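You operate a simulated robot arm through the tools that you are given. There is no shell and no other tool. Be economical: measure what you need, move in short steps, check, and stop when the job is done.

You run a simulated robot arm. Do the job below in one go: nothing can be reset, and whatever is moved stays where it is left.

Task
Open the low right drawer, take the filter from the inside of the low right drawer and put it on the purple tray and shut the drawer again. Open the centre left drawer, take the blue cartridge from the green tray on the cream cupboard and put it in the inside of the centre left drawer, then shut the drawer. Put the purple crate on the teal bench away on the bottom shelf of the steel shelving. Take the blue box from the top of the sand bench and put it on the teal bench. The order is free. Set down upright: blue cartridge.

The check looks at the end state, three seconds after you hand in, the way a careful person would. Anything else that was tipped, shoved, dropped, spilled or broken makes it a failure.

Robot
A 6-joint arm with a two-finger gripper on a trunk, on a base that drives. Base frame: it is fixed to the floor where the robot stands at the start and does not move with it; the origin is under the middle of the robot, x ahead of it, y to its left, z up. Units: mm, degrees, N and s.
With the tool pointing down near the work surface it reaches from about 360 to 840 mm from the robot's upright axis, wherever it stands. Its first joint turns from -166.0 to 166.0 degrees. Places, roughly: blue box (13x7x6 cm) [-1600, 1600, 800]; blue cartridge [1750, -500, 1000]; bottom shelf of the steel shelving [6000, 7700, 300]; centre left drawer [1800, -400, 500]; filter [2000, 0, 250]; inside of the centre left drawer [1700, -300, 400]; low right drawer [1900, 100, 200]; purple crate (39x22x13 cm) [800, -200, 900]; purple tray (22x19x3 cm) [-900, 1500, 800]; teal bench [800, -100, 900]. Payload 2.45 kg.
The TCP is the grasp point between the finger pads, 26 mm short of the fingertips. In the tool frame z runs along the fingers and y along their closing line. Largest opening 96 mm; the body of the gripper starts 69 mm behind the TCP.
Orientation is that of the tool frame in the base frame, as a unit quaternion [x, y, z, w]. With the fingers straight down and closing along the base's y, the tool's x points along the base's -x, its y along +y and its z along -z.

Tools
- The arm moves only by the tool send_rows. Its arguments are lists of equal length, an entry for each row: "rot": the turn, a rotation vector about the tool's x, y, z in degrees, a list of three; "travel": the shift along the tool's x, y, z in m, a list of three; "jaw": the gripper command, from -1 (fully open) to 1 (shut), values between in proportion. In form: {"rot": [[rx, ry, rz], ...], "travel": [[dx, dy, dz], ...], "jaw": [jaw, ...]}. A call has 1 to 12 rows; each row shifts and turns the commanded pose from where the row before left it, along the tool's axes as they then stand. Each row takes 0.2 s and may step no farther than 50 mm and 8.6 degrees from the row before; otherwise, or with a gripper value out of range, the whole call is refused. A pose out of reach is approached as far as the arm can. The call stops where the force on the tool passes 40 N (or 10 N more than at its start, if that is more) or the arm is blocked; 0.2 s more then pass. The fingers move at their own pace and stop on an object; they squeeze with about 42 N. The grip force told is the motor's: it shows also when the fingers shut on nothing. Time passes only in rows, and 0.2 s behind the last, so rows that do not move let the fingers close. It gives the time, the measured TCP pose, the force on the tool (base axes), the opening and the grip force at its end, in the units of the frame above (readings bear some noise), with the torque about the TCP (base axes, N m) and any sound that the robot's microphone picked up.
- Cameras (640 x 400 px; columns grow to the right, rows downward): "scene" is now at [13.2, 138, 1024.8]; the picture's right is [-0.17, -0.99, 0.00], its down [-0.46, 0.08, -0.89] and it looks along [0.87, -0.15, -0.46] (base axes); focal length 214 px, centre (320, 200). "wrist" rides on the gripper at [82, 3, -98] in the tool frame; the picture's right is [-0.04, 1.00, 0.00], its down [-0.73, -0.03, -0.68] and it looks along [-0.68, -0.03, 0.73] (tool axes); focal length 256 px, centre (320, 200). There is no depth. A picture from a camera that has moved, and an enlarged one, comes with that camera's place and axes in the base frame and with its lens. The place of the scene camera against the robot may be out by one fixed shift of up to 25 mm in any direction.
- grab_frame(camera): a new picture of that camera. It takes no simulated time.
- move_column(by): slides the trunk up (or, below 0, down) by that many mm; the arm and the scene camera ride with it, the base frame stays. It gives what a move gives, with no picture.
- drive_base(legs): drives the robot by 1 to 6 legs, each [ahead, turn to the left] in mm and degrees, along the robot's own axes; the way and the turn of a leg run together, so that a leg with both is an arc; at most 1500 mm and 180 degrees a leg. The arm and the cameras ride along, it lands a little off, and it stops where it bumps. It gives what a move gives.
- aim_head(pan, tilt): turns the head with the scene camera to pan (to the left, within 155 degrees either way) and tilt (down, from -29 to 69), counted from straight ahead of the robot. It gives what a move gives.
- zoom(camera, box): a new picture of the part [left, top, right, bottom] of that camera's present view, enlarged. It takes no simulated time.
- close_job(): hands the job in; it is judged then, once.

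Go step by step. Nothing tells you exact positions but the pictures and the camera data: compare them with the known pose of the tool, close in by small moves and look again before you grip or let go. The budget is 186 turns and 144 pictures, counting those below and the enlarged ones. Unless the task says otherwise, let go and move clear before handing in.

The tools are called after ">>>" by a JSON object that holds its "op" and its "data". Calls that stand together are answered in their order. send_rows: Moves the arm, as the interface text tells. Its arguments: {"type":"object","properties":{"rot":{"type":"array","items":{"type":"array","items":{"type":"number"}}},"travel":{"type":"array","items":{"type":"array","items":{"type":"number"}}},"jaw":{"type":"array","items":{"type":"number"}}},"required":["rot","travel","jaw"]} The other tools are called the same way: move_column (by) slides the trunk up or down; drive_base (legs) drives the base; aim_head (pan, tilt) turns the head that bears the scene camera; grab_frame (camera) takes a picture; zoom (camera, box) takes an enlarged picture of a part of a camera's view; close_job () hands the job in.

At the start:

```text
time_s: 0.0
position: [424.2, -164.3, 599.7]
tcp_rot: [0.001, 1.0, 0.0, 0.001]
ft_force: [1.2, 0.0, -1.4]
wrist_torque: [-0.01, 0.0, -0.02]
finger_gap: 96.0
grip_force: 0.1
trunk travel left (down, up): [-50.0, 100.0]
robot x, y, heading: [-1.8, -0.8, -0.0]
head pan, tilt: [-9.8, 27.5]
```

scene: 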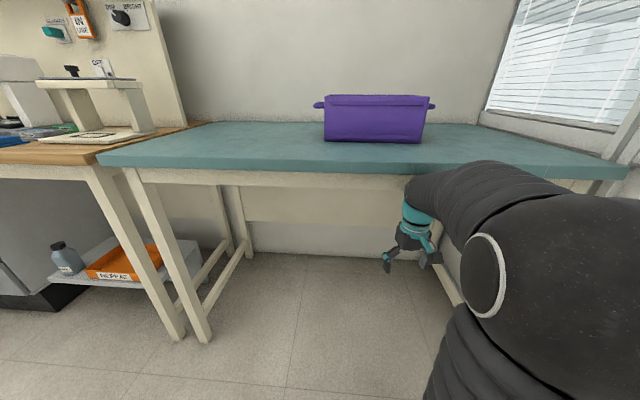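
wrist: 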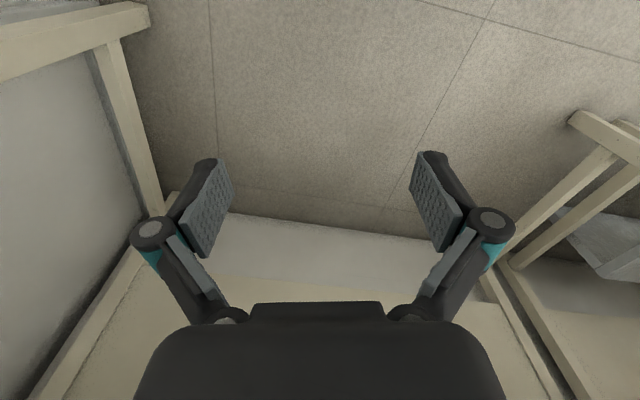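

I see the teal bench ahead with the purple crate on it, a wall behind it. I'll look around with the head to learn the layout.

>>> {"op": "aim_head", "data": {"pan": 60, "tilt": 15}}

>>> {"op": "grab_frame", "data": {"camera": "scene"}}

>>> {"op": "aim_head", "data": {"pan": 145, "tilt": 15}}

>>> {"op": "grab_frame", "data": {"camera": "scene"}}

>>> {"op": "aim_head", "data": {"pan": -100, "tilt": 15}}

>>> {"op": "grab_frame", "data": {"camera": "scene"}}

```text
time_s: 1.4
position: [423.0, -163.9, 598.5]
tcp_rot: [0.0, 1.0, 0.0, 0.0]
ft_force: [-0.7, 0.2, 0.8]
wrist_torque: [0.0, -0.01, 0.0]
finger_gap: 96.0
grip_force: 0.1
trunk travel left (down, up): [-50.0, 100.0]
robot x, y, heading: [-1.8, 3.5, -0.3]
head pan, tilt: [60.0, 15.0]
```

```text
141 pictures are left
camera scene: at [-30.1, 234.4, 1045.1], right [0.87, -0.5, 0.0], down [-0.13, -0.22, -0.97], along [0.48, 0.84, -0.26], focal length 214 px, centre (320, 200)
```

scene: 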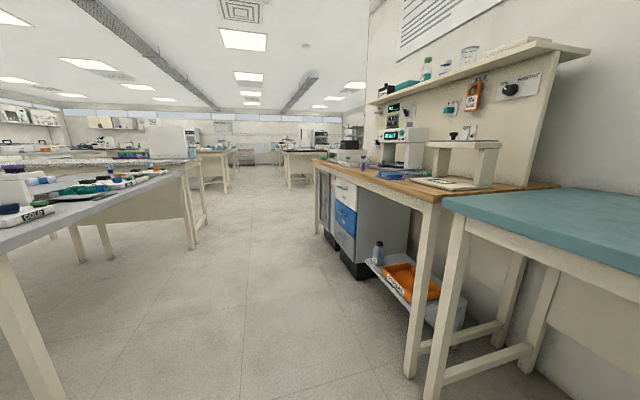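

```text
time_s: 3.0
position: [424.4, -163.5, 599.1]
tcp_rot: [0.0, 1.0, 0.0, 0.0]
ft_force: [-0.1, -0.1, -0.1]
wrist_torque: [0.01, 0.0, -0.01]
finger_gap: 96.0
grip_force: 0.1
trunk travel left (down, up): [-50.0, 100.0]
robot x, y, heading: [-0.7, -0.6, -0.0]
head pan, tilt: [145.0, 15.0]
```

```text
140 pictures are left
camera scene: at [-153.3, 207.1, 1045.1], right [0.57, 0.82, 0.0], down [0.21, -0.15, -0.97], along [-0.79, 0.55, -0.26], focal length 214 px, centre (320, 200)
```

scene: 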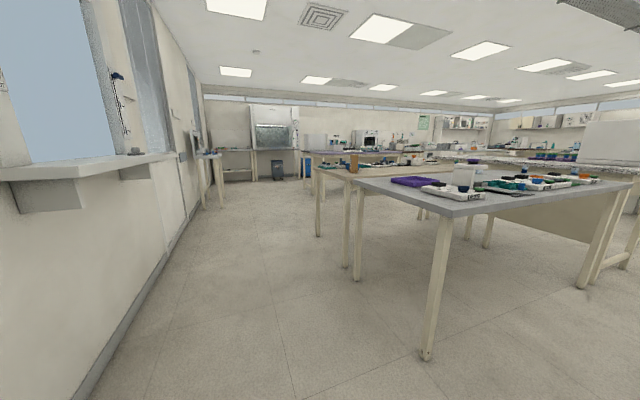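

```text
time_s: 6.5
position: [424.9, -164.6, 599.3]
tcp_rot: [0.0, 1.0, 0.0, 0.0]
ft_force: [-0.9, 0.2, -0.1]
wrist_torque: [-0.03, 0.01, 0.01]
finger_gap: 96.0
grip_force: 0.0
trunk travel left (down, up): [-50.0, 100.0]
robot x, y, heading: [-1.6, 1.5, 0.1]
head pan, tilt: [-100.0, 15.0]
```

```text
139 pictures are left
camera scene: at [-93.1, 61.5, 1045.1], right [-0.98, 0.17, 0.0], down [0.04, 0.25, -0.97], along [-0.17, -0.95, -0.26], focal length 214 px, centre (320, 200)
```

scene: 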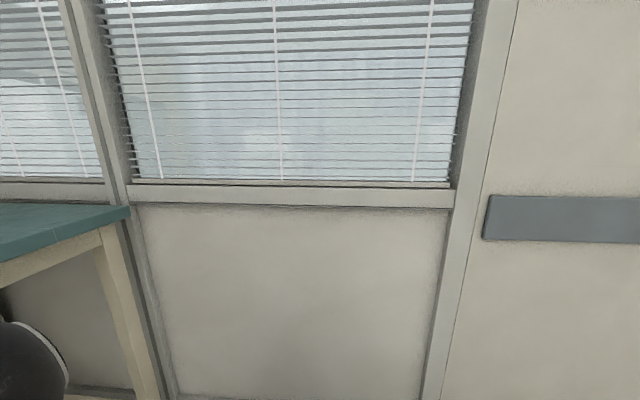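

The purple tray sits on a grey bench at back-left and the sand bench lies beyond it. The drawers must be behind this wall. I'll look closer at the crate and to the left.

>>> {"op": "aim_head", "data": {"pan": -10, "tilt": 20}}

>>> {"op": "zoom", "data": {"camera": "scene", "box": [260, 80, 500, 230]}}

>>> {"op": "aim_head", "data": {"pan": 60, "tilt": 15}}

>>> {"op": "zoom", "data": {"camera": "scene", "box": [160, 60, 420, 222]}}

>>> {"op": "aim_head", "data": {"pan": 125, "tilt": 20}}

>>> {"op": "zoom", "data": {"camera": "scene", "box": [160, 60, 480, 260]}}

```text
time_s: 8.1
position: [424.7, -162.8, 599.3]
tcp_rot: [0.001, 1.0, 0.0, 0.0]
ft_force: [-0.5, -0.1, -0.2]
wrist_torque: [0.0, -0.06, 0.0]
finger_gap: 96.1
grip_force: 0.0
trunk travel left (down, up): [-50.0, 100.0]
robot x, y, heading: [-1.6, 0.9, 0.3]
head pan, tilt: [-10.0, 20.0]
```

```text
2.67 times, centred on (380, 155) of scene
camera zoom: at [14.8, 137.3, 1036.9], right [-0.17, -0.98, 0.0], down [-0.34, 0.06, -0.94], along [0.93, -0.16, -0.34], focal length 572 px, centre (160, 320)
```

zoom: 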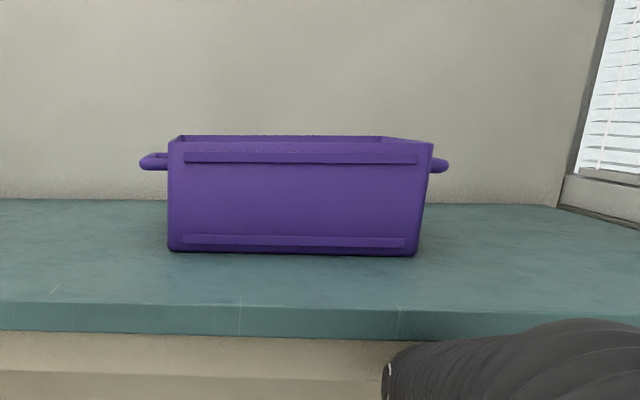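

```text
time_s: 9.5
position: [423.9, -163.7, 598.9]
tcp_rot: [0.001, 1.0, 0.001, 0.0]
ft_force: [-0.7, 0.0, -0.3]
wrist_torque: [-0.02, 0.02, 0.02]
finger_gap: 96.1
grip_force: 0.0
trunk travel left (down, up): [-50.0, 100.0]
robot x, y, heading: [1.5, 1.6, 0.1]
head pan, tilt: [60.0, 15.0]
```

```text
2.46 times, centred on (290, 141) of scene
camera zoom: at [-30.1, 234.4, 1045.1], right [0.87, -0.5, 0.0], down [-0.13, -0.22, -0.97], along [0.48, 0.84, -0.26], focal length 528 px, centre (394, 345)
```

zoom: 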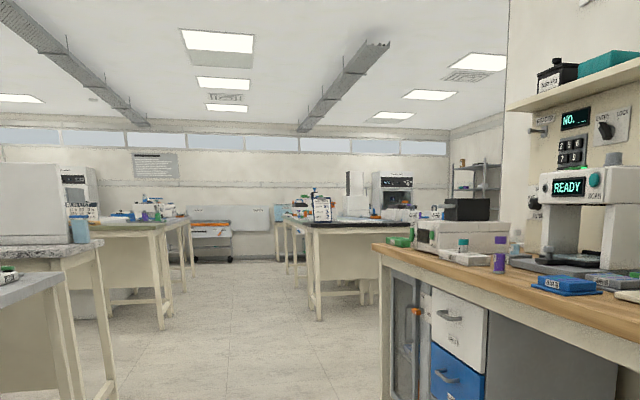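

```text
time_s: 10.9
position: [424.5, -164.3, 598.7]
tcp_rot: [0.0, 1.0, 0.0, 0.0]
ft_force: [0.1, -0.2, 0.0]
wrist_torque: [0.02, -0.01, 0.0]
finger_gap: 96.1
grip_force: 0.1
trunk travel left (down, up): [-50.0, 100.0]
robot x, y, heading: [3.2, -1.7, 0.0]
head pan, tilt: [125.0, 20.0]
```

```text
2.00 times, centred on (320, 160) of scene
camera zoom: at [-130.2, 229.8, 1036.9], right [0.82, 0.57, 0.0], down [0.2, -0.28, -0.94], along [-0.54, 0.77, -0.34], focal length 429 px, centre (320, 280)
```

zoom: 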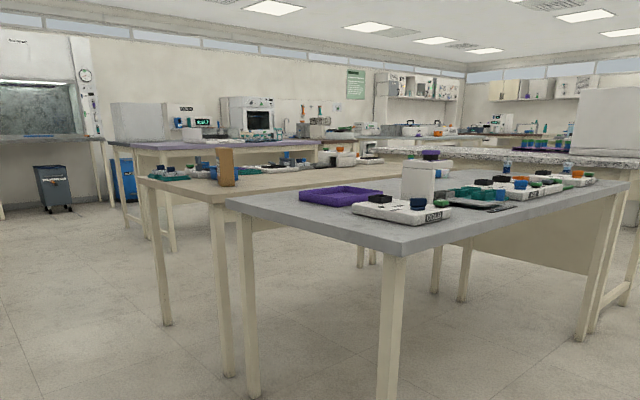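

The crate has loop handles at both ends and seems empty; the bench top lies near z 867, front edge near x 520. I'll raise the arm straight up to look at it with the wrist camera.

>>> {"op": "send_rows", "data": {"rot": [[0, 0, 0], [0, 0, 0], [0, 0, 0], [0, 0, 0], [0, 0, 0], [0, 0, 0], [0, 0, 0], [0, 0, 0], [0, 0, 0], [0, 0, 0], [0, 0, 0]], "travel": [[0, 0, -0.05], [0, 0, -0.05], [0, 0, -0.05], [0, 0, -0.05], [0, 0, -0.05], [0, 0, -0.05], [0, 0, -0.05], [0, 0, -0.05], [0, 0, -0.05], [0, 0, -0.05], [0, 0, 0]], "jaw": [-1, -1, -1, -1, -1, -1, -1, -1, -1, -1, -1]}}

>>> {"op": "aim_head", "data": {"pan": -15, "tilt": 25}}

>>> {"op": "grab_frame", "data": {"camera": "scene"}}

>>> {"op": "grab_frame", "data": {"camera": "wrist"}}

```text
time_s: 11.7
position: [420.2, -163.7, 733.3]
tcp_rot: [-0.001, 1.0, 0.003, -0.01]
ft_force: [1.2, -0.7, -6.7]
wrist_torque: [-0.01, 0.46, -0.06]
finger_gap: 96.1
grip_force: 0.0
trunk travel left (down, up): [-50.0, 100.0]
robot x, y, heading: [-0.3, -4.1, -0.3]
head pan, tilt: [125.0, 20.0]
stopped in row 4: the force on the tool passed its limit at 94 N (the readings are from after the stop); the commanded pose is now the measured one
```

```text
time_s: 13.9
position: [419.4, -164.9, 733.2]
tcp_rot: [-0.001, 1.0, 0.003, -0.01]
ft_force: [-1.9, 0.2, -19.5]
wrist_torque: [-0.38, 0.67, 0.05]
finger_gap: 96.1
grip_force: 0.0
trunk travel left (down, up): [-50.0, 100.0]
robot x, y, heading: [0.4, -1.0, 0.1]
head pan, tilt: [-15.0, 25.0]
```

```text
135 pictures are left
camera scene: at [12.8, 129.6, 1028.8], right [-0.26, -0.97, 0.0], down [-0.41, 0.11, -0.91], along [0.88, -0.23, -0.42], focal length 214 px, centre (320, 200)
```

scene: 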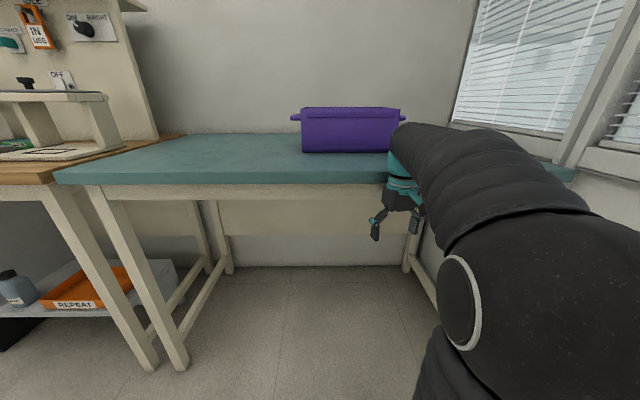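

```text
134 pictures are left
camera wrist: at [340.2, -160.8, 831.5], right [0.04, 1.0, 0.01], down [0.75, -0.03, 0.66], along [0.66, -0.02, -0.75], focal length 256 px, centre (320, 200)
```

wrist: 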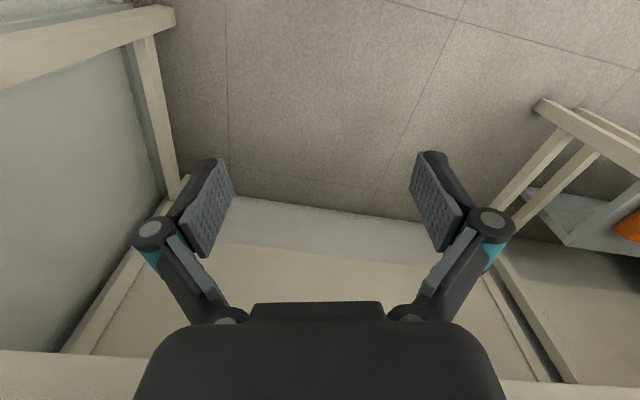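

The wrist bumped the bench edge from below; I'll lower a bit, back the base away, then raise.

>>> {"op": "send_rows", "data": {"rot": [[0, 0, 0], [0, 0, 0], [0, 0, 0]], "travel": [[0, 0, 0.03], [0, 0, 0.05], [0, 0, 0]], "jaw": [-1, -1, -1]}}

>>> {"op": "drive_base", "data": {"legs": [[-300, 0]]}}

>>> {"op": "send_rows", "data": {"rot": [[0, 0, 0], [0, 0, 0], [0, 0, 0], [0, 0, 0], [0, 0, 0], [0, 0, 0], [0, 0, 0], [0, 0, 0], [0, 0, 0], [0, 0, 0]], "travel": [[0, 0, -0.05], [0, 0, -0.05], [0, 0, -0.05], [0, 0, -0.05], [0, 0, -0.05], [0, 0, -0.05], [0, 0, -0.05], [0, 0, -0.05], [0, 0, -0.05], [0, 0, 0]], "jaw": [-1, -1, -1, -1, -1, -1, -1, -1, -1, -1]}}

>>> {"op": "grab_frame", "data": {"camera": "scene"}}

>>> {"op": "grab_frame", "data": {"camera": "wrist"}}

```text
time_s: 14.7
position: [415.7, -163.4, 655.3]
tcp_rot: [-0.001, 1.0, 0.003, -0.008]
ft_force: [-0.1, 0.5, 0.2]
wrist_torque: [0.01, -0.02, 0.04]
finger_gap: 96.0
grip_force: 0.0
trunk travel left (down, up): [-50.0, 100.0]
robot x, y, heading: [0.5, 2.3, 0.1]
head pan, tilt: [-15.0, 25.0]
```

```text
time_s: 16.8
position: [113.1, -162.7, 653.0]
tcp_rot: [-0.004, 1.0, 0.002, -0.009]
ft_force: [-0.5, -0.2, -0.1]
wrist_torque: [-0.04, -0.01, -0.02]
finger_gap: 95.8
grip_force: 0.0
trunk travel left (down, up): [-50.0, 100.0]
robot x, y, heading: [-303.8, -2.2, 0.4]
head pan, tilt: [-15.0, 25.0]
```

```text
time_s: 19.0
position: [116.6, -162.4, 900.8]
tcp_rot: [-0.003, 1.0, 0.002, -0.007]
ft_force: [-0.6, 0.5, 0.0]
wrist_torque: [-0.03, -0.01, -0.02]
finger_gap: 96.0
grip_force: 0.0
out of reach, approached as far as the arm can: row 6, 7, 8, 9
trunk travel left (down, up): [-50.0, 100.0]
robot x, y, heading: [-302.9, 4.6, 0.6]
head pan, tilt: [-15.0, 25.0]
```

```text
133 pictures are left
camera scene: at [-292.8, 129.0, 1028.8], right [-0.25, -0.97, 0.0], down [-0.41, 0.11, -0.91], along [0.88, -0.23, -0.42], focal length 214 px, centre (320, 200)
```

scene: 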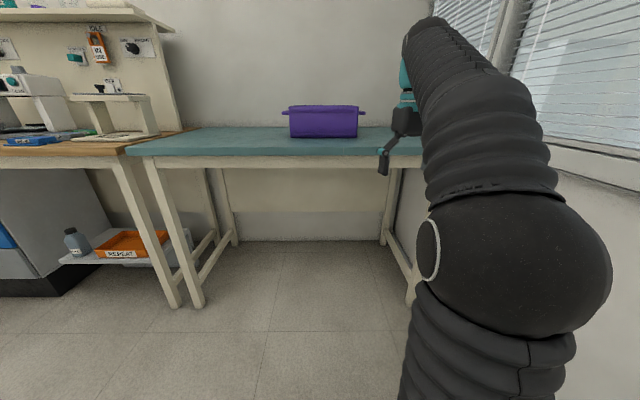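

```text
132 pictures are left
camera wrist: at [36.5, -160.8, 998.1], right [0.03, 1.0, 0.0], down [0.74, -0.03, 0.67], along [0.67, -0.02, -0.74], focal length 256 px, centre (320, 200)
```

wrist: 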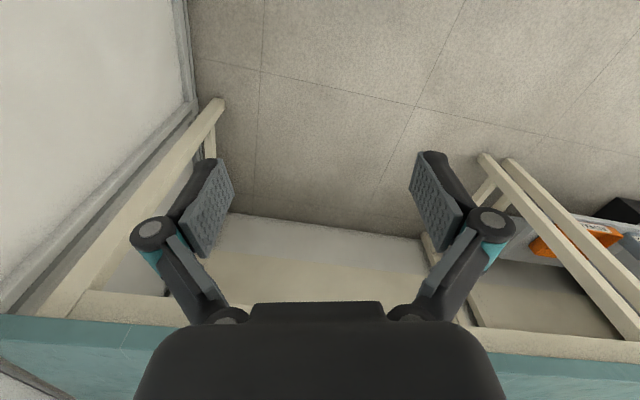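

The arm with tool down tops out at about z 900; I'll raise the trunk and pitch the tool forward to get height and a view of the crate.

>>> {"op": "move_column", "data": {"by": 100}}

>>> {"op": "send_rows", "data": {"rot": [[0, -8, 0], [0, -8, 0], [0, -8, 0], [0, -8, 0], [0, -8, 0], [0, 0, 0]], "travel": [[0, 0, -0.02], [0, 0, -0.02], [0, 0, -0.02], [0, 0, -0.02], [0, 0, 0], [0, 0, 0]], "jaw": [-1, -1, -1, -1, -1, -1]}}

>>> {"op": "grab_frame", "data": {"camera": "wrist"}}

>>> {"op": "grab_frame", "data": {"camera": "scene"}}

```text
time_s: 20.3
position: [116.7, -163.5, 999.9]
tcp_rot: [-0.004, 1.0, 0.003, -0.008]
ft_force: [-0.4, 0.4, 0.5]
wrist_torque: [0.04, 0.02, -0.01]
finger_gap: 96.1
grip_force: 0.1
trunk travel left (down, up): [-150.0, 0.0]
robot x, y, heading: [-305.5, -0.7, 0.2]
head pan, tilt: [-15.0, 25.0]
```

```text
time_s: 21.7
position: [102.4, -164.4, 1078.7]
tcp_rot: [-0.003, 0.942, 0.004, 0.336]
ft_force: [0.0, -0.6, 0.0]
wrist_torque: [-0.02, 0.0, -0.03]
finger_gap: 95.6
grip_force: 0.1
trunk travel left (down, up): [-150.0, 0.0]
robot x, y, heading: [-307.1, -3.2, 0.0]
head pan, tilt: [-15.0, 25.0]
```

```text
131 pictures are left
camera wrist: at [-23.6, -161.1, 1101.2], right [0.02, 1.0, 0.03], down [0.14, -0.03, 0.99], along [0.99, -0.02, -0.14], focal length 256 px, centre (320, 200)
```

wrist: 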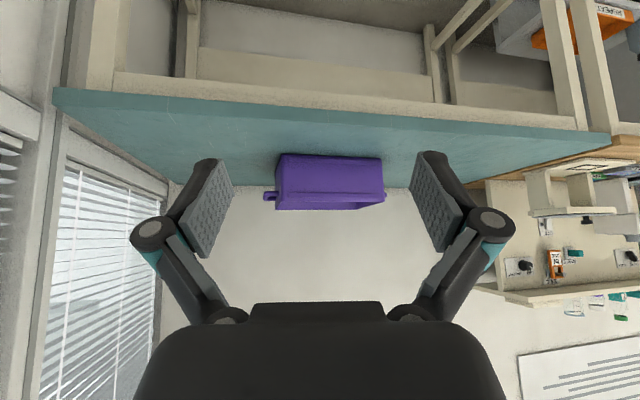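

```text
130 pictures are left
camera scene: at [-292.8, 129.1, 1128.8], right [-0.25, -0.97, 0.0], down [-0.41, 0.11, -0.91], along [0.88, -0.23, -0.42], focal length 214 px, centre (320, 200)
```

scene: 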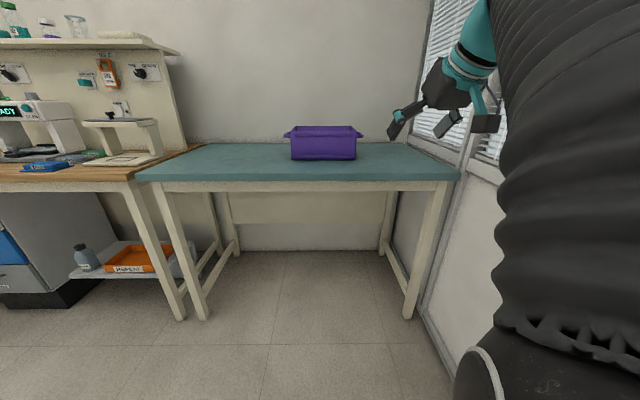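

Bench top is near z 882 with its edge near x 400; the crate's front wall mid is near (662,-135), yawed about 16°. I'll turn the tool so the fingers close across the front wall, while still clear of the bench.

>>> {"op": "send_rows", "data": {"rot": [[-5.2, 0, -6.36], [-5.2, 0, -6.36], [-5.2, 0, -6.36], [-5.2, 0, -6.36], [-5.2, 0, -6.36], [-5.2, 0, -6.36], [-5.2, 0, -6.36], [-5.2, 0, -6.36], [-5.2, 0, -6.36], [0, 0, 0]], "travel": [[0, 0, 0], [0, 0, 0], [0, 0, 0], [0, 0, 0], [0, 0, 0], [0, 0, 0], [0, 0, 0], [0, 0, 0], [0, 0, 0], [0, 0, 0]], "jaw": [-1, -1, -1, -1, -1, -1, -1, -1, -1, -1]}}

>>> {"op": "grab_frame", "data": {"camera": "scene"}}

```text
time_s: 23.9
position: [129.7, -115.9, 999.8]
tcp_rot: [-0.568, 0.751, 0.203, 0.269]
ft_force: [-0.3, 0.7, 0.1]
wrist_torque: [-0.05, 0.02, 0.01]
finger_gap: 95.8
grip_force: 0.0
out of reach, approached as far as the arm can: row 6, 7, 8, 9
trunk travel left (down, up): [-150.0, 0.0]
robot x, y, heading: [-306.1, 0.4, 0.2]
head pan, tilt: [-15.0, 25.0]
```

```text
129 pictures are left
camera scene: at [-292.8, 129.0, 1128.9], right [-0.25, -0.97, 0.0], down [-0.41, 0.11, -0.91], along [0.88, -0.23, -0.42], focal length 214 px, centre (320, 200)
```

scene: 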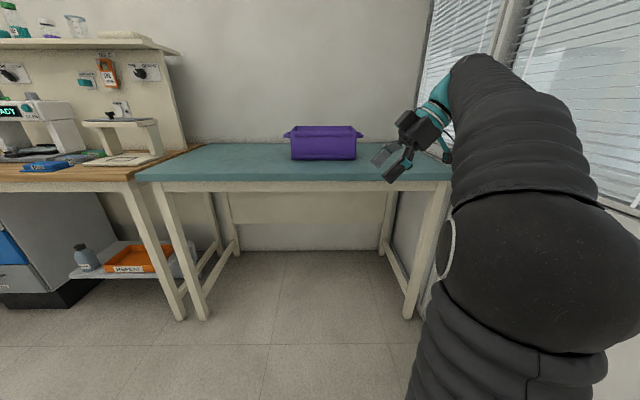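

Side-tilted the arm lacks height, but pitched forward it reaches higher, so I'll grip the crate's left end wall with the tool pitched forward and yawed -16°. Turning back accordingly, then driving up.

>>> {"op": "send_rows", "data": {"rot": [[5.18, 0, 6.33], [5.18, 0, 6.33], [5.18, 0, 6.33], [5.18, 0, 6.33], [5.18, 0, 6.33], [5.18, 0, 6.33], [5.18, 0, 6.33], [5.18, 0, 6.33], [5.18, 0, 6.33], [5.18, 0, 6.33], [5.18, 0, 6.33], [0, -8, 0]], "travel": [[0, 0, 0], [0, 0, 0], [0, 0, 0], [0, 0, 0], [0, 0, 0], [0, 0, 0], [0, 0, 0], [0, 0, 0], [0, 0, 0], [0, 0, 0], [0, 0, 0], [0, 0, 0]], "jaw": [-1, -1, -1, -1, -1, -1, -1, -1, -1, -1, -1, -1]}}

>>> {"op": "drive_base", "data": {"legs": [[150, 0]]}}

>>> {"op": "grab_frame", "data": {"camera": "wrist"}}

```text
time_s: 26.5
position: [131.3, -115.2, 998.6]
tcp_rot: [0.125, 0.908, -0.052, 0.396]
ft_force: [0.1, -0.2, -0.5]
wrist_torque: [0.0, -0.01, 0.0]
finger_gap: 96.0
grip_force: 0.0
trunk travel left (down, up): [-150.0, 0.0]
robot x, y, heading: [-303.1, -0.9, 0.1]
head pan, tilt: [-15.0, 25.0]
```

```text
time_s: 27.9
position: [280.7, -116.0, 998.2]
tcp_rot: [0.126, 0.908, -0.053, 0.396]
ft_force: [-0.3, 0.7, 0.4]
wrist_torque: [0.0, 0.03, 0.01]
finger_gap: 96.3
grip_force: 0.0
trunk travel left (down, up): [-150.0, 0.0]
robot x, y, heading: [-153.2, 3.7, 0.3]
head pan, tilt: [-15.0, 25.0]
```

```text
128 pictures are left
camera wrist: at [159.7, -77.2, 1004.4], right [0.3, 0.95, 0.03], down [-0.01, -0.03, 1.0], along [0.95, -0.3, 0.0], focal length 256 px, centre (320, 200)
```

wrist: 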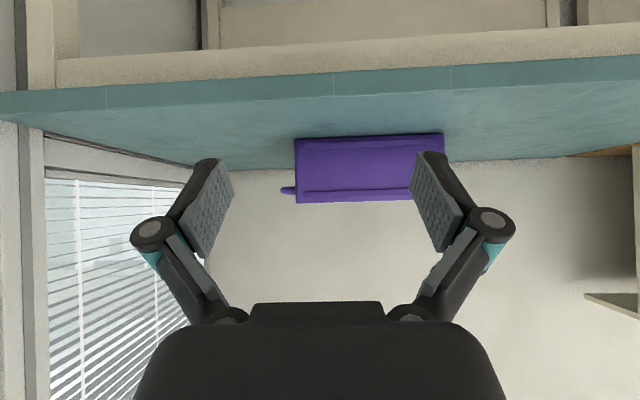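

The wrist view confirms the crate: top near z 1008, front-left corner (702, 4), front-right (625,-275). I'll drive in, raise and shift left for a look over the left end.

>>> {"op": "drive_base", "data": {"legs": [[150, 0]]}}

>>> {"op": "send_rows", "data": {"rot": [[0, 0, 0], [0, 0, 0], [0, 0, 0], [0, 0, 0], [0, 0, 0], [0, 0, 0]], "travel": [[-0.033, 0, -0.031], [-0.033, 0, -0.031], [0.0, 0.05, 0.0], [0.0, 0.05, 0.0], [-0.02, 0.04, 0.022], [0, 0, 0]], "jaw": [-1, -1, -1, -1, -1, -1]}}

>>> {"op": "grab_frame", "data": {"camera": "wrist"}}

>>> {"op": "grab_frame", "data": {"camera": "scene"}}

```text
time_s: 29.2
position: [433.1, -114.5, 999.3]
tcp_rot: [0.125, 0.908, -0.052, 0.396]
ft_force: [-0.2, 0.1, -0.4]
wrist_torque: [0.04, -0.02, -0.04]
finger_gap: 96.2
grip_force: 0.1
trunk travel left (down, up): [-150.0, 0.0]
robot x, y, heading: [-1.4, -0.5, 0.5]
head pan, tilt: [-15.0, 25.0]
```

```text
time_s: 30.6
position: [500.1, 9.6, 1089.7]
tcp_rot: [0.126, 0.908, -0.053, 0.395]
ft_force: [0.3, 0.4, -0.7]
wrist_torque: [-0.03, -0.03, -0.01]
finger_gap: 96.0
grip_force: 0.0
trunk travel left (down, up): [-150.0, 0.0]
robot x, y, heading: [-0.5, -0.1, 0.2]
head pan, tilt: [-15.0, 25.0]
```

```text
127 pictures are left
camera wrist: at [378.8, 48.6, 1095.1], right [0.3, 0.95, 0.03], down [-0.01, -0.03, 1.0], along [0.95, -0.3, 0.0], focal length 256 px, centre (320, 200)
```

wrist: 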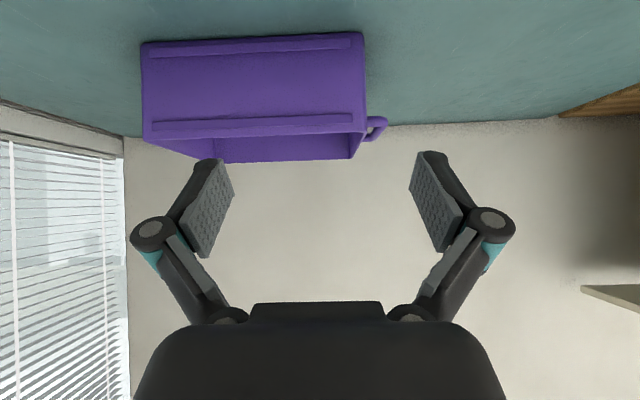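

```text
126 pictures are left
camera scene: at [9.4, 130.3, 1128.8], right [-0.25, -0.97, 0.0], down [-0.41, 0.11, -0.91], along [0.88, -0.23, -0.42], focal length 214 px, centre (320, 200)
```

scene: 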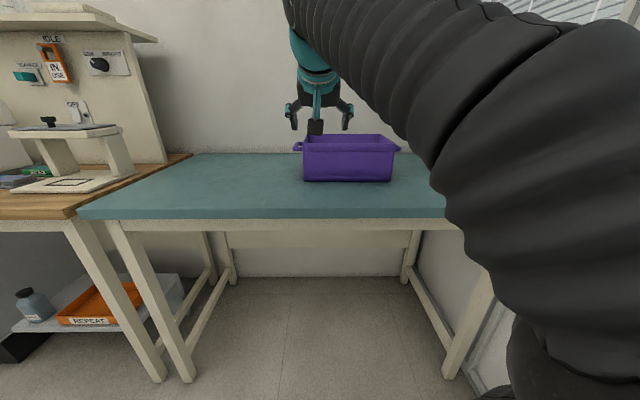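

Moving the tool over the left end wall at safe height for a close look.

>>> {"op": "send_rows", "data": {"rot": [[0, 0, 0], [0, 0, 0], [0, 0, 0], [0, 0, 0], [0, 0, 0], [0, 0, 0]], "travel": [[0, 0.05, 0], [-0.033, 0.006, 0.036], [-0.033, 0, 0.036], [-0.033, 0, 0.036], [-0.033, 0, 0.036], [0, 0, 0]], "jaw": [-1, -1, -1, -1, -1, -1]}}

>>> {"op": "grab_frame", "data": {"camera": "wrist"}}

>>> {"op": "zoom", "data": {"camera": "scene", "box": [260, 80, 420, 180]}}

```text
time_s: 32.0
position: [703.5, 16.1, 1085.8]
tcp_rot: [0.126, 0.909, -0.054, 0.394]
ft_force: [0.0, -1.4, 0.2]
wrist_torque: [0.02, -0.02, -0.01]
finger_gap: 95.8
grip_force: 0.0
trunk travel left (down, up): [-150.0, 0.0]
robot x, y, heading: [-5.0, -0.4, 0.5]
head pan, tilt: [-15.0, 25.0]
```

```text
125 pictures are left
camera wrist: at [581.0, 53.8, 1091.9], right [0.3, 0.95, 0.03], down [0.0, -0.03, 1.0], along [0.95, -0.3, -0.01], focal length 256 px, centre (320, 200)
```

wrist: 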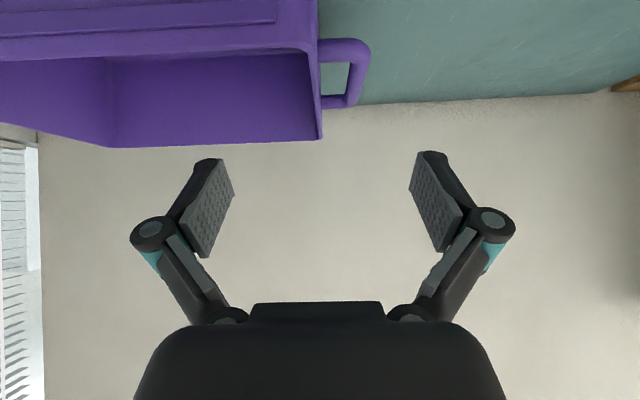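

```text
4.00 times, centred on (340, 130) of scene
camera zoom: at [9.7, 130.4, 1128.8], right [-0.25, -0.97, 0.0], down [-0.41, 0.11, -0.91], along [0.88, -0.23, -0.42], focal length 858 px, centre (240, 480)
```

zoom: 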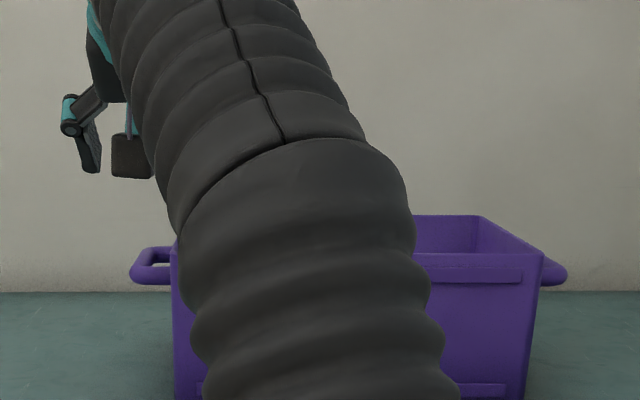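

The end wall has the handle in the way, so the long front wall is better with the tool coming from the left side. I'll yaw the tool -90° at this height to test reach.

>>> {"op": "send_rows", "data": {"rot": [[6.01, 0, 5.55], [6.01, 0, 5.55], [6.01, 0, 5.55], [6.01, 0, 5.55], [6.01, 0, 5.55], [6.01, 0, 5.55], [6.01, 0, 5.55], [6.01, 0, 5.55], [6.01, 0, 5.55], [6.01, 0, 5.55], [6.01, 0, 5.55], [0, 0, 0]], "travel": [[0, 0, 0], [0, 0, 0], [0, 0, 0], [0, 0, 0], [0, 0, 0], [0, 0, 0], [0, 0, 0], [0, 0, 0], [0, 0, 0], [0, 0, 0], [0, 0, 0], [0, 0, 0]], "jaw": [-1, -1, -1, -1, -1, -1, -1, -1, -1, -1, -1, -1]}}

>>> {"op": "grab_frame", "data": {"camera": "scene"}}

```text
time_s: 34.6
position: [592.5, -49.4, 926.7]
tcp_rot: [0.73, 0.555, -0.316, 0.244]
ft_force: [0.0, 0.0, -0.6]
wrist_torque: [0.0, 0.0, 0.02]
finger_gap: 96.0
grip_force: 0.0
out of reach, approached as far as the arm can: row 2, 3, 4, 5, 6, 7, 8, 9, 10, 11
trunk travel left (down, up): [-150.0, 0.0]
robot x, y, heading: [-2.5, 3.2, 0.2]
head pan, tilt: [-15.0, 25.0]
```

```text
123 pictures are left
camera scene: at [9.6, 130.4, 1128.8], right [-0.25, -0.97, 0.0], down [-0.41, 0.11, -0.91], along [0.88, -0.23, -0.42], focal length 214 px, centre (320, 200)
```

scene: 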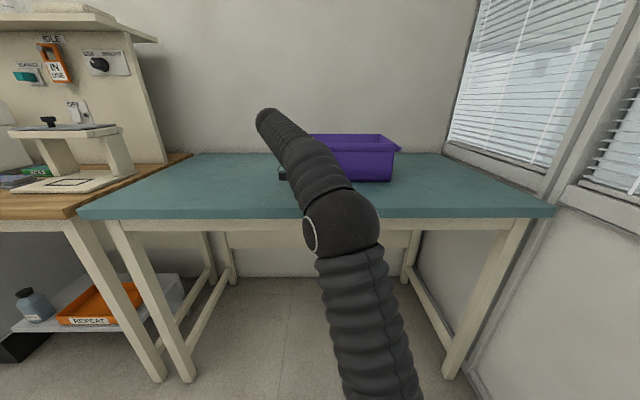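

Sideways costs too much height. Instead I'll rotate the crate on the bench by hooking its left handle, so its long axis points toward the robot; first turn the tool back.

>>> {"op": "send_rows", "data": {"rot": [[-6.01, 0, -5.55], [-6.01, 0, -5.55], [-6.01, 0, -5.55], [-6.01, 0, -5.55], [-6.01, 0, -5.55], [-6.01, 0, -5.55], [-6.01, 0, -5.55], [-6.01, 0, -5.55], [-6.01, 0, -5.55], [-6.01, 0, -5.55], [-6.01, 0, -5.55], [0, 0, 0]], "travel": [[0, 0, 0], [0, 0, 0], [0, 0, 0], [0, 0, 0], [0, 0, 0], [0, 0, 0], [0, 0, 0], [0, 0, 0], [0, 0, 0], [0, 0, 0], [0, 0, 0], [0, 0, 0]], "jaw": [-1, -1, -1, -1, -1, -1, -1, -1, -1, -1, -1, -1]}}

>>> {"op": "grab_frame", "data": {"camera": "wrist"}}

```text
time_s: 37.2
position: [592.1, -48.3, 927.2]
tcp_rot: [0.125, 0.908, -0.053, 0.396]
ft_force: [-0.4, 0.2, -0.1]
wrist_torque: [0.02, 0.01, 0.0]
finger_gap: 96.1
grip_force: 0.1
trunk travel left (down, up): [-150.0, 0.0]
robot x, y, heading: [-2.5, 0.2, 0.3]
head pan, tilt: [-15.0, 25.0]
```

```text
122 pictures are left
camera wrist: at [470.6, -10.6, 932.2], right [0.3, 0.95, 0.03], down [-0.01, -0.03, 1.0], along [0.96, -0.3, 0.0], focal length 256 px, centre (320, 200)
```

wrist: 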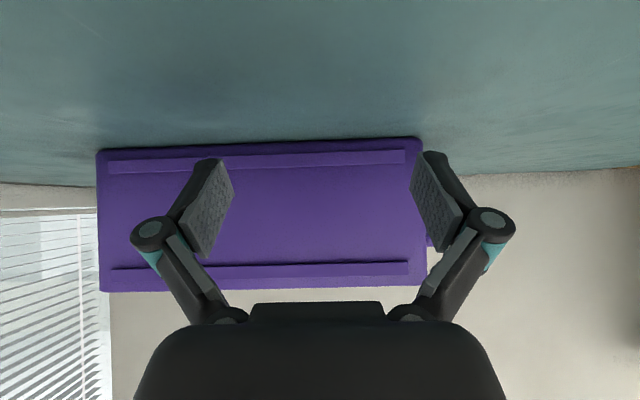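

The tool is back and points at the crate's front. Raise, shift left, and go over the left handle bar at (825,15), with the fingers part-open.

>>> {"op": "send_rows", "data": {"rot": [[0, 0, 0], [0, 0, 0], [0, 0, 0], [0, 0, 0], [0, 0, 0], [0, 0, 0], [0, 0, 0], [0, 0, 0], [0, 0, 0], [0, 0, 0], [0, 0, 0], [0, 0, 0]], "travel": [[-0.029, 0, -0.0269], [-0.029, 0, -0.0269], [-0.029, 0, -0.0269], [-0.029, 0, -0.0269], [0, 0.043, 0], [0, 0.043, 0], [0, 0.043, 0], [-0.0277, 0, 0.0297], [-0.0277, 0, 0.0297], [-0.0277, 0, 0.0297], [-0.0277, 0, 0.0297], [-0.0277, 0, 0.0297]], "jaw": [0.2, 0.2, 0.2, 0.2, 0.2, 0.2, 0.2, 0.2, 0.2, 0.2, 0.2, 0.2]}}

>>> {"op": "grab_frame", "data": {"camera": "wrist"}}

```text
time_s: 39.9
position: [766.2, 24.4, 1040.6]
tcp_rot: [0.127, 0.908, -0.054, 0.395]
ft_force: [-0.6, 0.7, 0.4]
wrist_torque: [-0.04, -0.01, -0.02]
finger_gap: 38.4
grip_force: 0.1
out of reach, approached as far as the arm can: row 10, 11, 12
trunk travel left (down, up): [-150.0, 0.0]
robot x, y, heading: [0.4, -3.3, 0.3]
head pan, tilt: [-15.0, 25.0]
```

```text
121 pictures are left
camera wrist: at [645.2, 63.2, 1046.6], right [0.3, 0.95, 0.03], down [0.0, -0.03, 1.0], along [0.95, -0.3, -0.01], focal length 256 px, centre (320, 200)
```

wrist: 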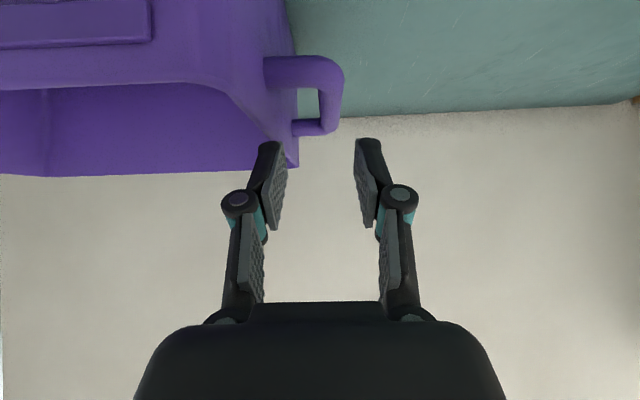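

Slightly out of reach; the bar is about 60 mm ahead. I'll nudge the base forward 60 mm and then descend over the bar.

>>> {"op": "drive_base", "data": {"legs": [[60, 0]]}}

>>> {"op": "grab_frame", "data": {"camera": "wrist"}}

```text
time_s: 40.8
position: [828.1, 26.3, 1042.2]
tcp_rot: [0.125, 0.908, -0.052, 0.396]
ft_force: [0.7, -0.9, 0.6]
wrist_torque: [0.01, -0.01, 0.03]
finger_gap: 38.5
grip_force: 0.0
trunk travel left (down, up): [-150.0, 0.0]
robot x, y, heading: [60.4, 0.3, 0.2]
head pan, tilt: [-15.0, 25.0]
```

```text
120 pictures are left
camera wrist: at [706.1, 64.5, 1047.6], right [0.3, 0.95, 0.03], down [-0.01, -0.03, 1.0], along [0.96, -0.3, 0.0], focal length 256 px, centre (320, 200)
```

wrist: 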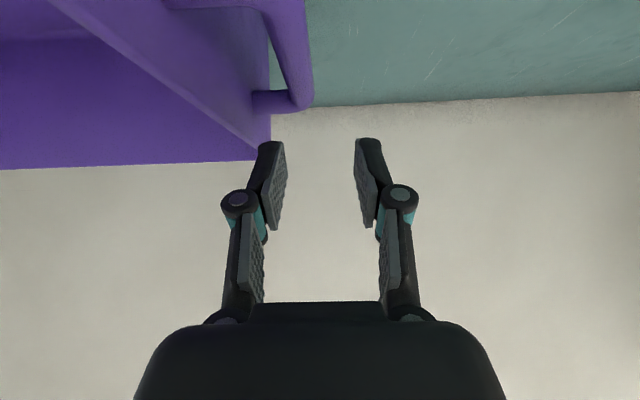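

Bar is 15 mm to the -u side of the TCP; shift and descend over it.

>>> {"op": "send_rows", "data": {"rot": [[0, 0, 0], [0, 0, 0], [0, 0, 0], [0, 0, 0], [0, 0, 0]], "travel": [[0, -0.0155, 0], [0.0147, 0, 0.0136], [0.0147, 0, 0.0136], [0.0103, 0, 0.0095], [0, 0, 0]], "jaw": [0.2, 0.2, 0.2, 0.2, 0.2]}}

>>> {"op": "grab_frame", "data": {"camera": "wrist"}}

```text
time_s: 42.0
position: [824.1, 12.0, 986.5]
tcp_rot: [0.125, 0.909, -0.052, 0.395]
ft_force: [-1.1, 2.2, 0.2]
wrist_torque: [0.01, -0.04, -0.06]
finger_gap: 36.9
grip_force: 0.0
trunk travel left (down, up): [-150.0, 0.0]
robot x, y, heading: [63.2, -0.5, 0.3]
head pan, tilt: [-15.0, 25.0]
```

```text
119 pictures are left
camera wrist: at [702.3, 50.5, 992.3], right [0.3, 0.95, 0.03], down [-0.01, -0.03, 1.0], along [0.96, -0.3, 0.0], focal length 256 px, centre (320, 200)
```

wrist: 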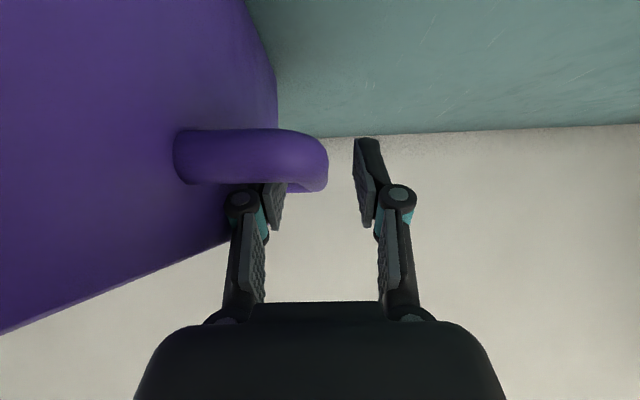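

The inner finger sits inside the handle loop. I'll clamp and lift this end 15 mm to weigh the crate.

>>> {"op": "send_rows", "data": {"rot": [[0, 0, 0], [0, 0, 0], [0, 0, 0], [0, 0, 0], [0, 0, 0]], "travel": [[0, 0, 0], [0, 0, 0], [-0.0055, 0, -0.005], [-0.0055, 0, -0.005], [0, 0, 0]], "jaw": [1, 1, 1, 1, 1]}}

>>> {"op": "grab_frame", "data": {"camera": "wrist"}}

```text
time_s: 43.2
position: [824.9, 12.6, 1000.9]
tcp_rot: [0.125, 0.908, -0.053, 0.396]
ft_force: [-0.3, -1.4, -4.2]
wrist_torque: [0.12, 0.5, -0.02]
finger_gap: 15.5
grip_force: 41.0
trunk travel left (down, up): [-150.0, 0.0]
robot x, y, heading: [59.6, 0.0, 0.4]
head pan, tilt: [-15.0, 25.0]
```

```text
118 pictures are left
camera wrist: at [702.7, 50.5, 1007.7], right [0.3, 0.95, 0.03], down [-0.01, -0.03, 1.0], along [0.96, -0.3, 0.0], focal length 256 px, centre (320, 200)
```

wrist: 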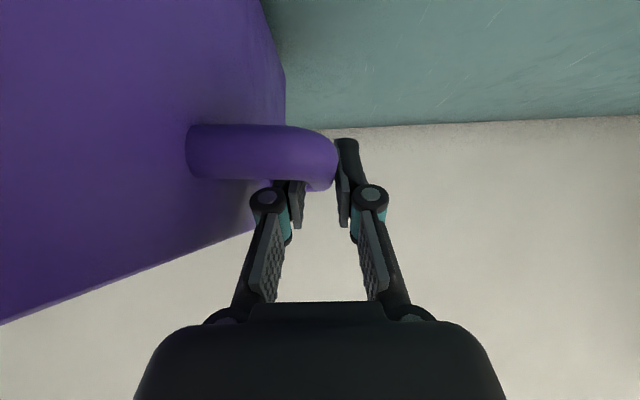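

The crate weighs about 0.85 kg. I'll lower it most of the way and swing it about its centre, 30° for now, with the tool turning along.

>>> {"op": "send_rows", "data": {"rot": [[0, 0, 0], [-3.67, 0, -3.39], [-3.67, 0, -3.39], [-3.67, 0, -3.39], [-3.67, 0, -3.39], [-3.67, 0, -3.39], [-3.67, 0, -3.39], [0, 0, 0]], "travel": [[0.0066, 0, 0.0061], [0.0113, 0, -0.01215], [0.0113, 0, -0.01215], [0.0113, 0, -0.01215], [0.0113, 0, -0.01215], [0.0113, 0, -0.01215], [0.0113, 0, -0.01215], [0, 0, 0]], "jaw": [1, 1, 1, 1, 1, 1, 1, 1]}}

>>> {"op": "grab_frame", "data": {"camera": "wrist"}}

>>> {"op": "grab_frame", "data": {"camera": "scene"}}

```text
time_s: 45.0
position: [725.2, 17.2, 991.8]
tcp_rot: [-0.114, 0.909, 0.053, 0.397]
ft_force: [-0.8, -0.5, -3.5]
wrist_torque: [-0.15, 0.58, -0.35]
finger_gap: 15.5
grip_force: 41.1
trunk travel left (down, up): [-150.0, 0.0]
robot x, y, heading: [57.1, 0.0, 0.3]
head pan, tilt: [-15.0, 25.0]
```

```text
117 pictures are left
camera wrist: at [600.8, -11.2, 997.8], right [-0.22, 0.97, 0.03], down [0.01, -0.03, 1.0], along [0.97, 0.22, 0.0], focal length 256 px, centre (320, 200)
```

wrist: 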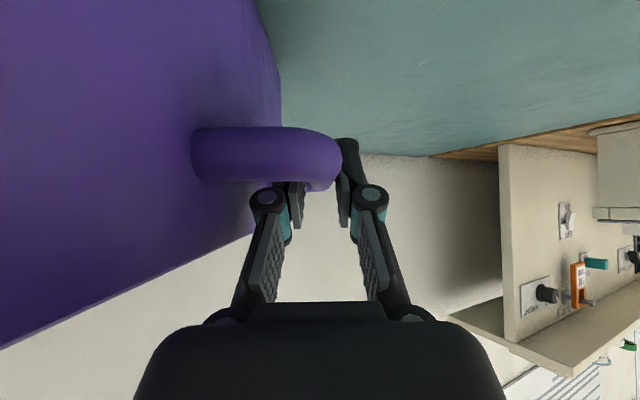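

```text
116 pictures are left
camera scene: at [71.4, 130.7, 1128.8], right [-0.25, -0.97, 0.0], down [-0.41, 0.11, -0.91], along [0.88, -0.23, -0.42], focal length 214 px, centre (320, 200)
```

scene: 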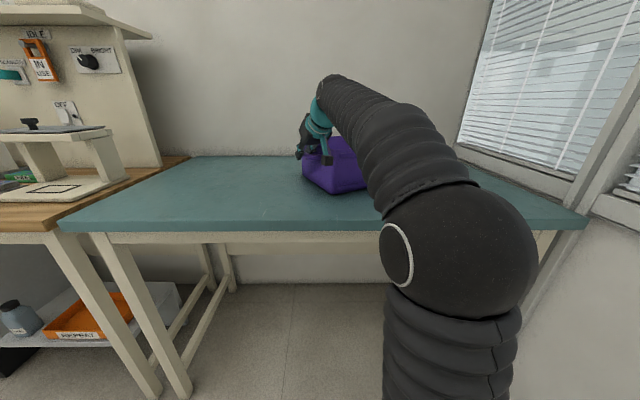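

Rotation works well; continue another 45°.

>>> {"op": "send_rows", "data": {"rot": [[-3.67, 0, -3.39], [-3.67, 0, -3.39], [-3.67, 0, -3.39], [-3.67, 0, -3.39], [-3.67, 0, -3.39], [-3.67, 0, -3.39], [-3.67, 0, -3.39], [-3.67, 0, -3.39], [-3.67, 0, -3.39], [0, 0, 0]], "travel": [[0.0113, 0, -0.01215], [0.0113, 0, -0.01215], [0.0113, 0, -0.01215], [0.0113, 0, -0.01215], [0.0113, 0, -0.01215], [0.0113, 0, -0.01215], [0.0113, 0, -0.01215], [0.0113, 0, -0.01215], [0.0113, 0, -0.01215], [0, 0, 0]], "jaw": [1, 1, 1, 1, 1, 1, 1, 1, 1, 1]}}

>>> {"op": "grab_frame", "data": {"camera": "scene"}}

```text
time_s: 47.2
position: [606.0, -64.0, 992.9]
tcp_rot: [-0.452, 0.796, 0.2, 0.348]
ft_force: [-0.9, -0.6, -3.9]
wrist_torque: [-0.52, 0.37, -0.45]
finger_gap: 15.6
grip_force: 41.7
trunk travel left (down, up): [-150.0, 0.0]
robot x, y, heading: [62.7, -3.9, 0.4]
head pan, tilt: [-15.0, 25.0]
```

```text
115 pictures are left
camera scene: at [71.4, 130.5, 1128.8], right [-0.25, -0.97, 0.0], down [-0.41, 0.11, -0.91], along [0.88, -0.23, -0.42], focal length 214 px, centre (320, 200)
```

scene: 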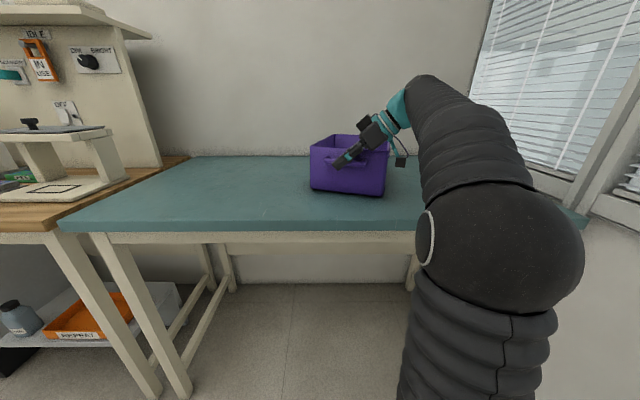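

Very good; 15° more makes the crate's long axis radial from where I stand. Then set it down and open.

>>> {"op": "send_rows", "data": {"rot": [[-3.67, 0, -3.39], [-3.67, 0, -3.39], [-3.67, 0, -3.39], [0, 0, 0], [0, 0, 0], [0, 0, 0]], "travel": [[0.0113, 0, -0.01215], [0.0113, 0, -0.01215], [0.0113, 0, -0.01215], [0.0045, 0, 0.0041], [0, 0, 0], [0, 0, 0]], "jaw": [1, 1, 1, 1, 0.2, 0.2]}}

>>> {"op": "grab_frame", "data": {"camera": "wrist"}}

```text
time_s: 48.6
position: [584.7, -109.8, 987.1]
tcp_rot: [-0.552, 0.73, 0.244, 0.32]
ft_force: [-1.7, 0.1, 0.8]
wrist_torque: [-0.04, -0.04, 0.01]
finger_gap: 37.3
grip_force: 0.1
trunk travel left (down, up): [-150.0, 0.0]
robot x, y, heading: [57.7, -3.4, 0.4]
head pan, tilt: [-15.0, 25.0]
```

```text
114 pictures are left
camera wrist: at [547.1, -230.4, 992.2], right [-0.95, 0.3, 0.03], down [0.03, -0.01, 1.0], along [0.3, 0.96, 0.0], focal length 256 px, centre (320, 200)
```

wrist: 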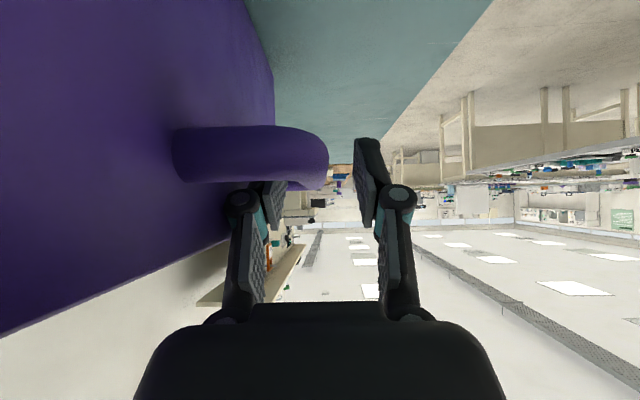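

Crate is set with its handle toward me (long axis at about 164°). Raise out of the loop.

>>> {"op": "send_rows", "data": {"rot": [[0, 0, 0], [0, 0, 0], [0, 0, 0]], "travel": [[-0.0147, 0, -0.0136], [-0.0147, 0, -0.0136], [0, 0, 0]], "jaw": [0.2, 0.2, 0.2]}}

>>> {"op": "grab_frame", "data": {"camera": "wrist"}}

```text
time_s: 49.4
position: [585.0, -107.8, 1022.4]
tcp_rot: [-0.552, 0.73, 0.243, 0.321]
ft_force: [0.2, -0.2, -0.7]
wrist_torque: [0.03, 0.05, 0.0]
finger_gap: 38.3
grip_force: 0.0
out of reach, approached as far as the arm can: row 2
trunk travel left (down, up): [-150.0, 0.0]
robot x, y, heading: [57.9, 3.1, 0.1]
head pan, tilt: [-15.0, 25.0]
```

```text
113 pictures are left
camera wrist: at [545.8, -228.4, 1028.0], right [-0.95, 0.3, 0.03], down [0.03, -0.01, 1.0], along [0.3, 0.95, 0.0], focal length 256 px, centre (320, 200)
```

wrist: 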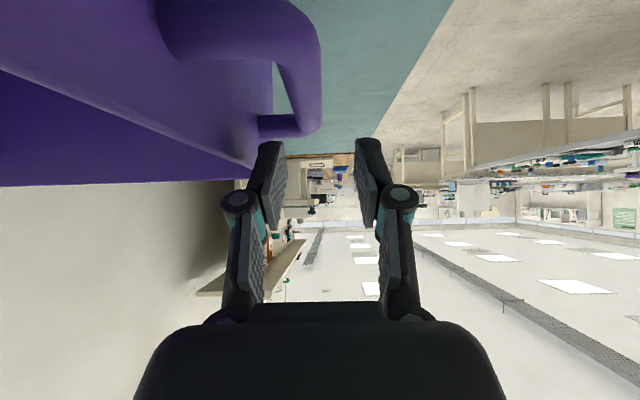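

Fingers clear the bar. Back off toward the robot, turn the tool back to point along the crate's long axis, and raise.

>>> {"op": "send_rows", "data": {"rot": [[0, 0, 0], [6.01, 0, 5.55], [6.01, 0, 5.55], [6.01, 0, 5.55], [6.01, 0, 5.55], [6.01, 0, 5.55], [6.01, 0, 5.55], [6.01, 0, 5.55], [6.01, 0, 5.55], [6.01, 0, 5.55], [6.01, 0, 5.55], [6.01, 0, 5.55]], "travel": [[0, 0.05, 0], [0, 0.03, 0], [0, 0, 0], [0, 0, 0], [0, 0, 0], [0, 0, 0], [0, 0, 0], [0, 0, 0], [0, 0, 0], [0, 0, 0], [0, 0, 0], [0, 0, 0]], "jaw": [0.2, 0.2, 0.2, 0.2, 0.2, 0.2, 0.2, 0.2, 0.2, 0.2, 0.2, 0.2]}}

>>> {"op": "send_rows", "data": {"rot": [[0, 0, 0], [0, 0, 0], [0, 0, 0], [0, 0, 0]], "travel": [[-0.029, 0, -0.0269], [-0.0147, 0.03, -0.0136], [0, 0.03, 0], [0, 0, 0]], "jaw": [-0.2, -0.2, -0.2, -0.2]}}

>>> {"op": "grab_frame", "data": {"camera": "wrist"}}

```text
time_s: 52.0
position: [507.3, -85.1, 1024.0]
tcp_rot: [0.126, 0.908, -0.053, 0.396]
ft_force: [-0.4, 0.9, 0.7]
wrist_torque: [0.0, 0.0, 0.03]
finger_gap: 38.4
grip_force: 0.0
trunk travel left (down, up): [-150.0, 0.0]
robot x, y, heading: [59.8, 1.0, 0.3]
head pan, tilt: [-15.0, 25.0]
```

```text
time_s: 53.0
position: [523.2, -29.4, 1081.2]
tcp_rot: [0.126, 0.908, -0.053, 0.396]
ft_force: [-0.3, 1.0, 0.0]
wrist_torque: [-0.01, -0.03, -0.01]
finger_gap: 57.6
grip_force: 0.0
trunk travel left (down, up): [-150.0, 0.0]
robot x, y, heading: [56.5, -2.4, 0.3]
head pan, tilt: [-15.0, 25.0]
```

```text
112 pictures are left
camera wrist: at [400.8, 10.4, 1087.8], right [0.3, 0.95, 0.03], down [-0.01, -0.03, 1.0], along [0.95, -0.3, 0.0], focal length 256 px, centre (320, 200)
```

wrist: 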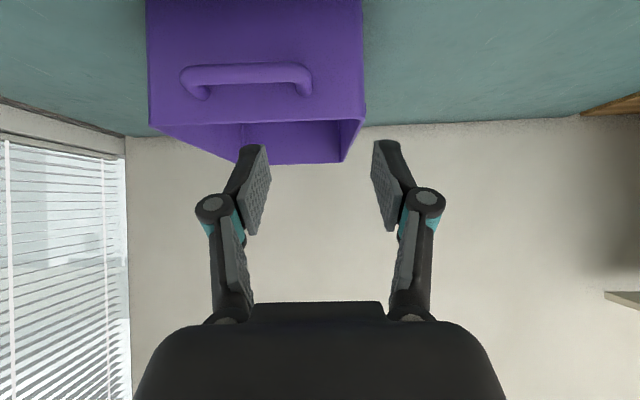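

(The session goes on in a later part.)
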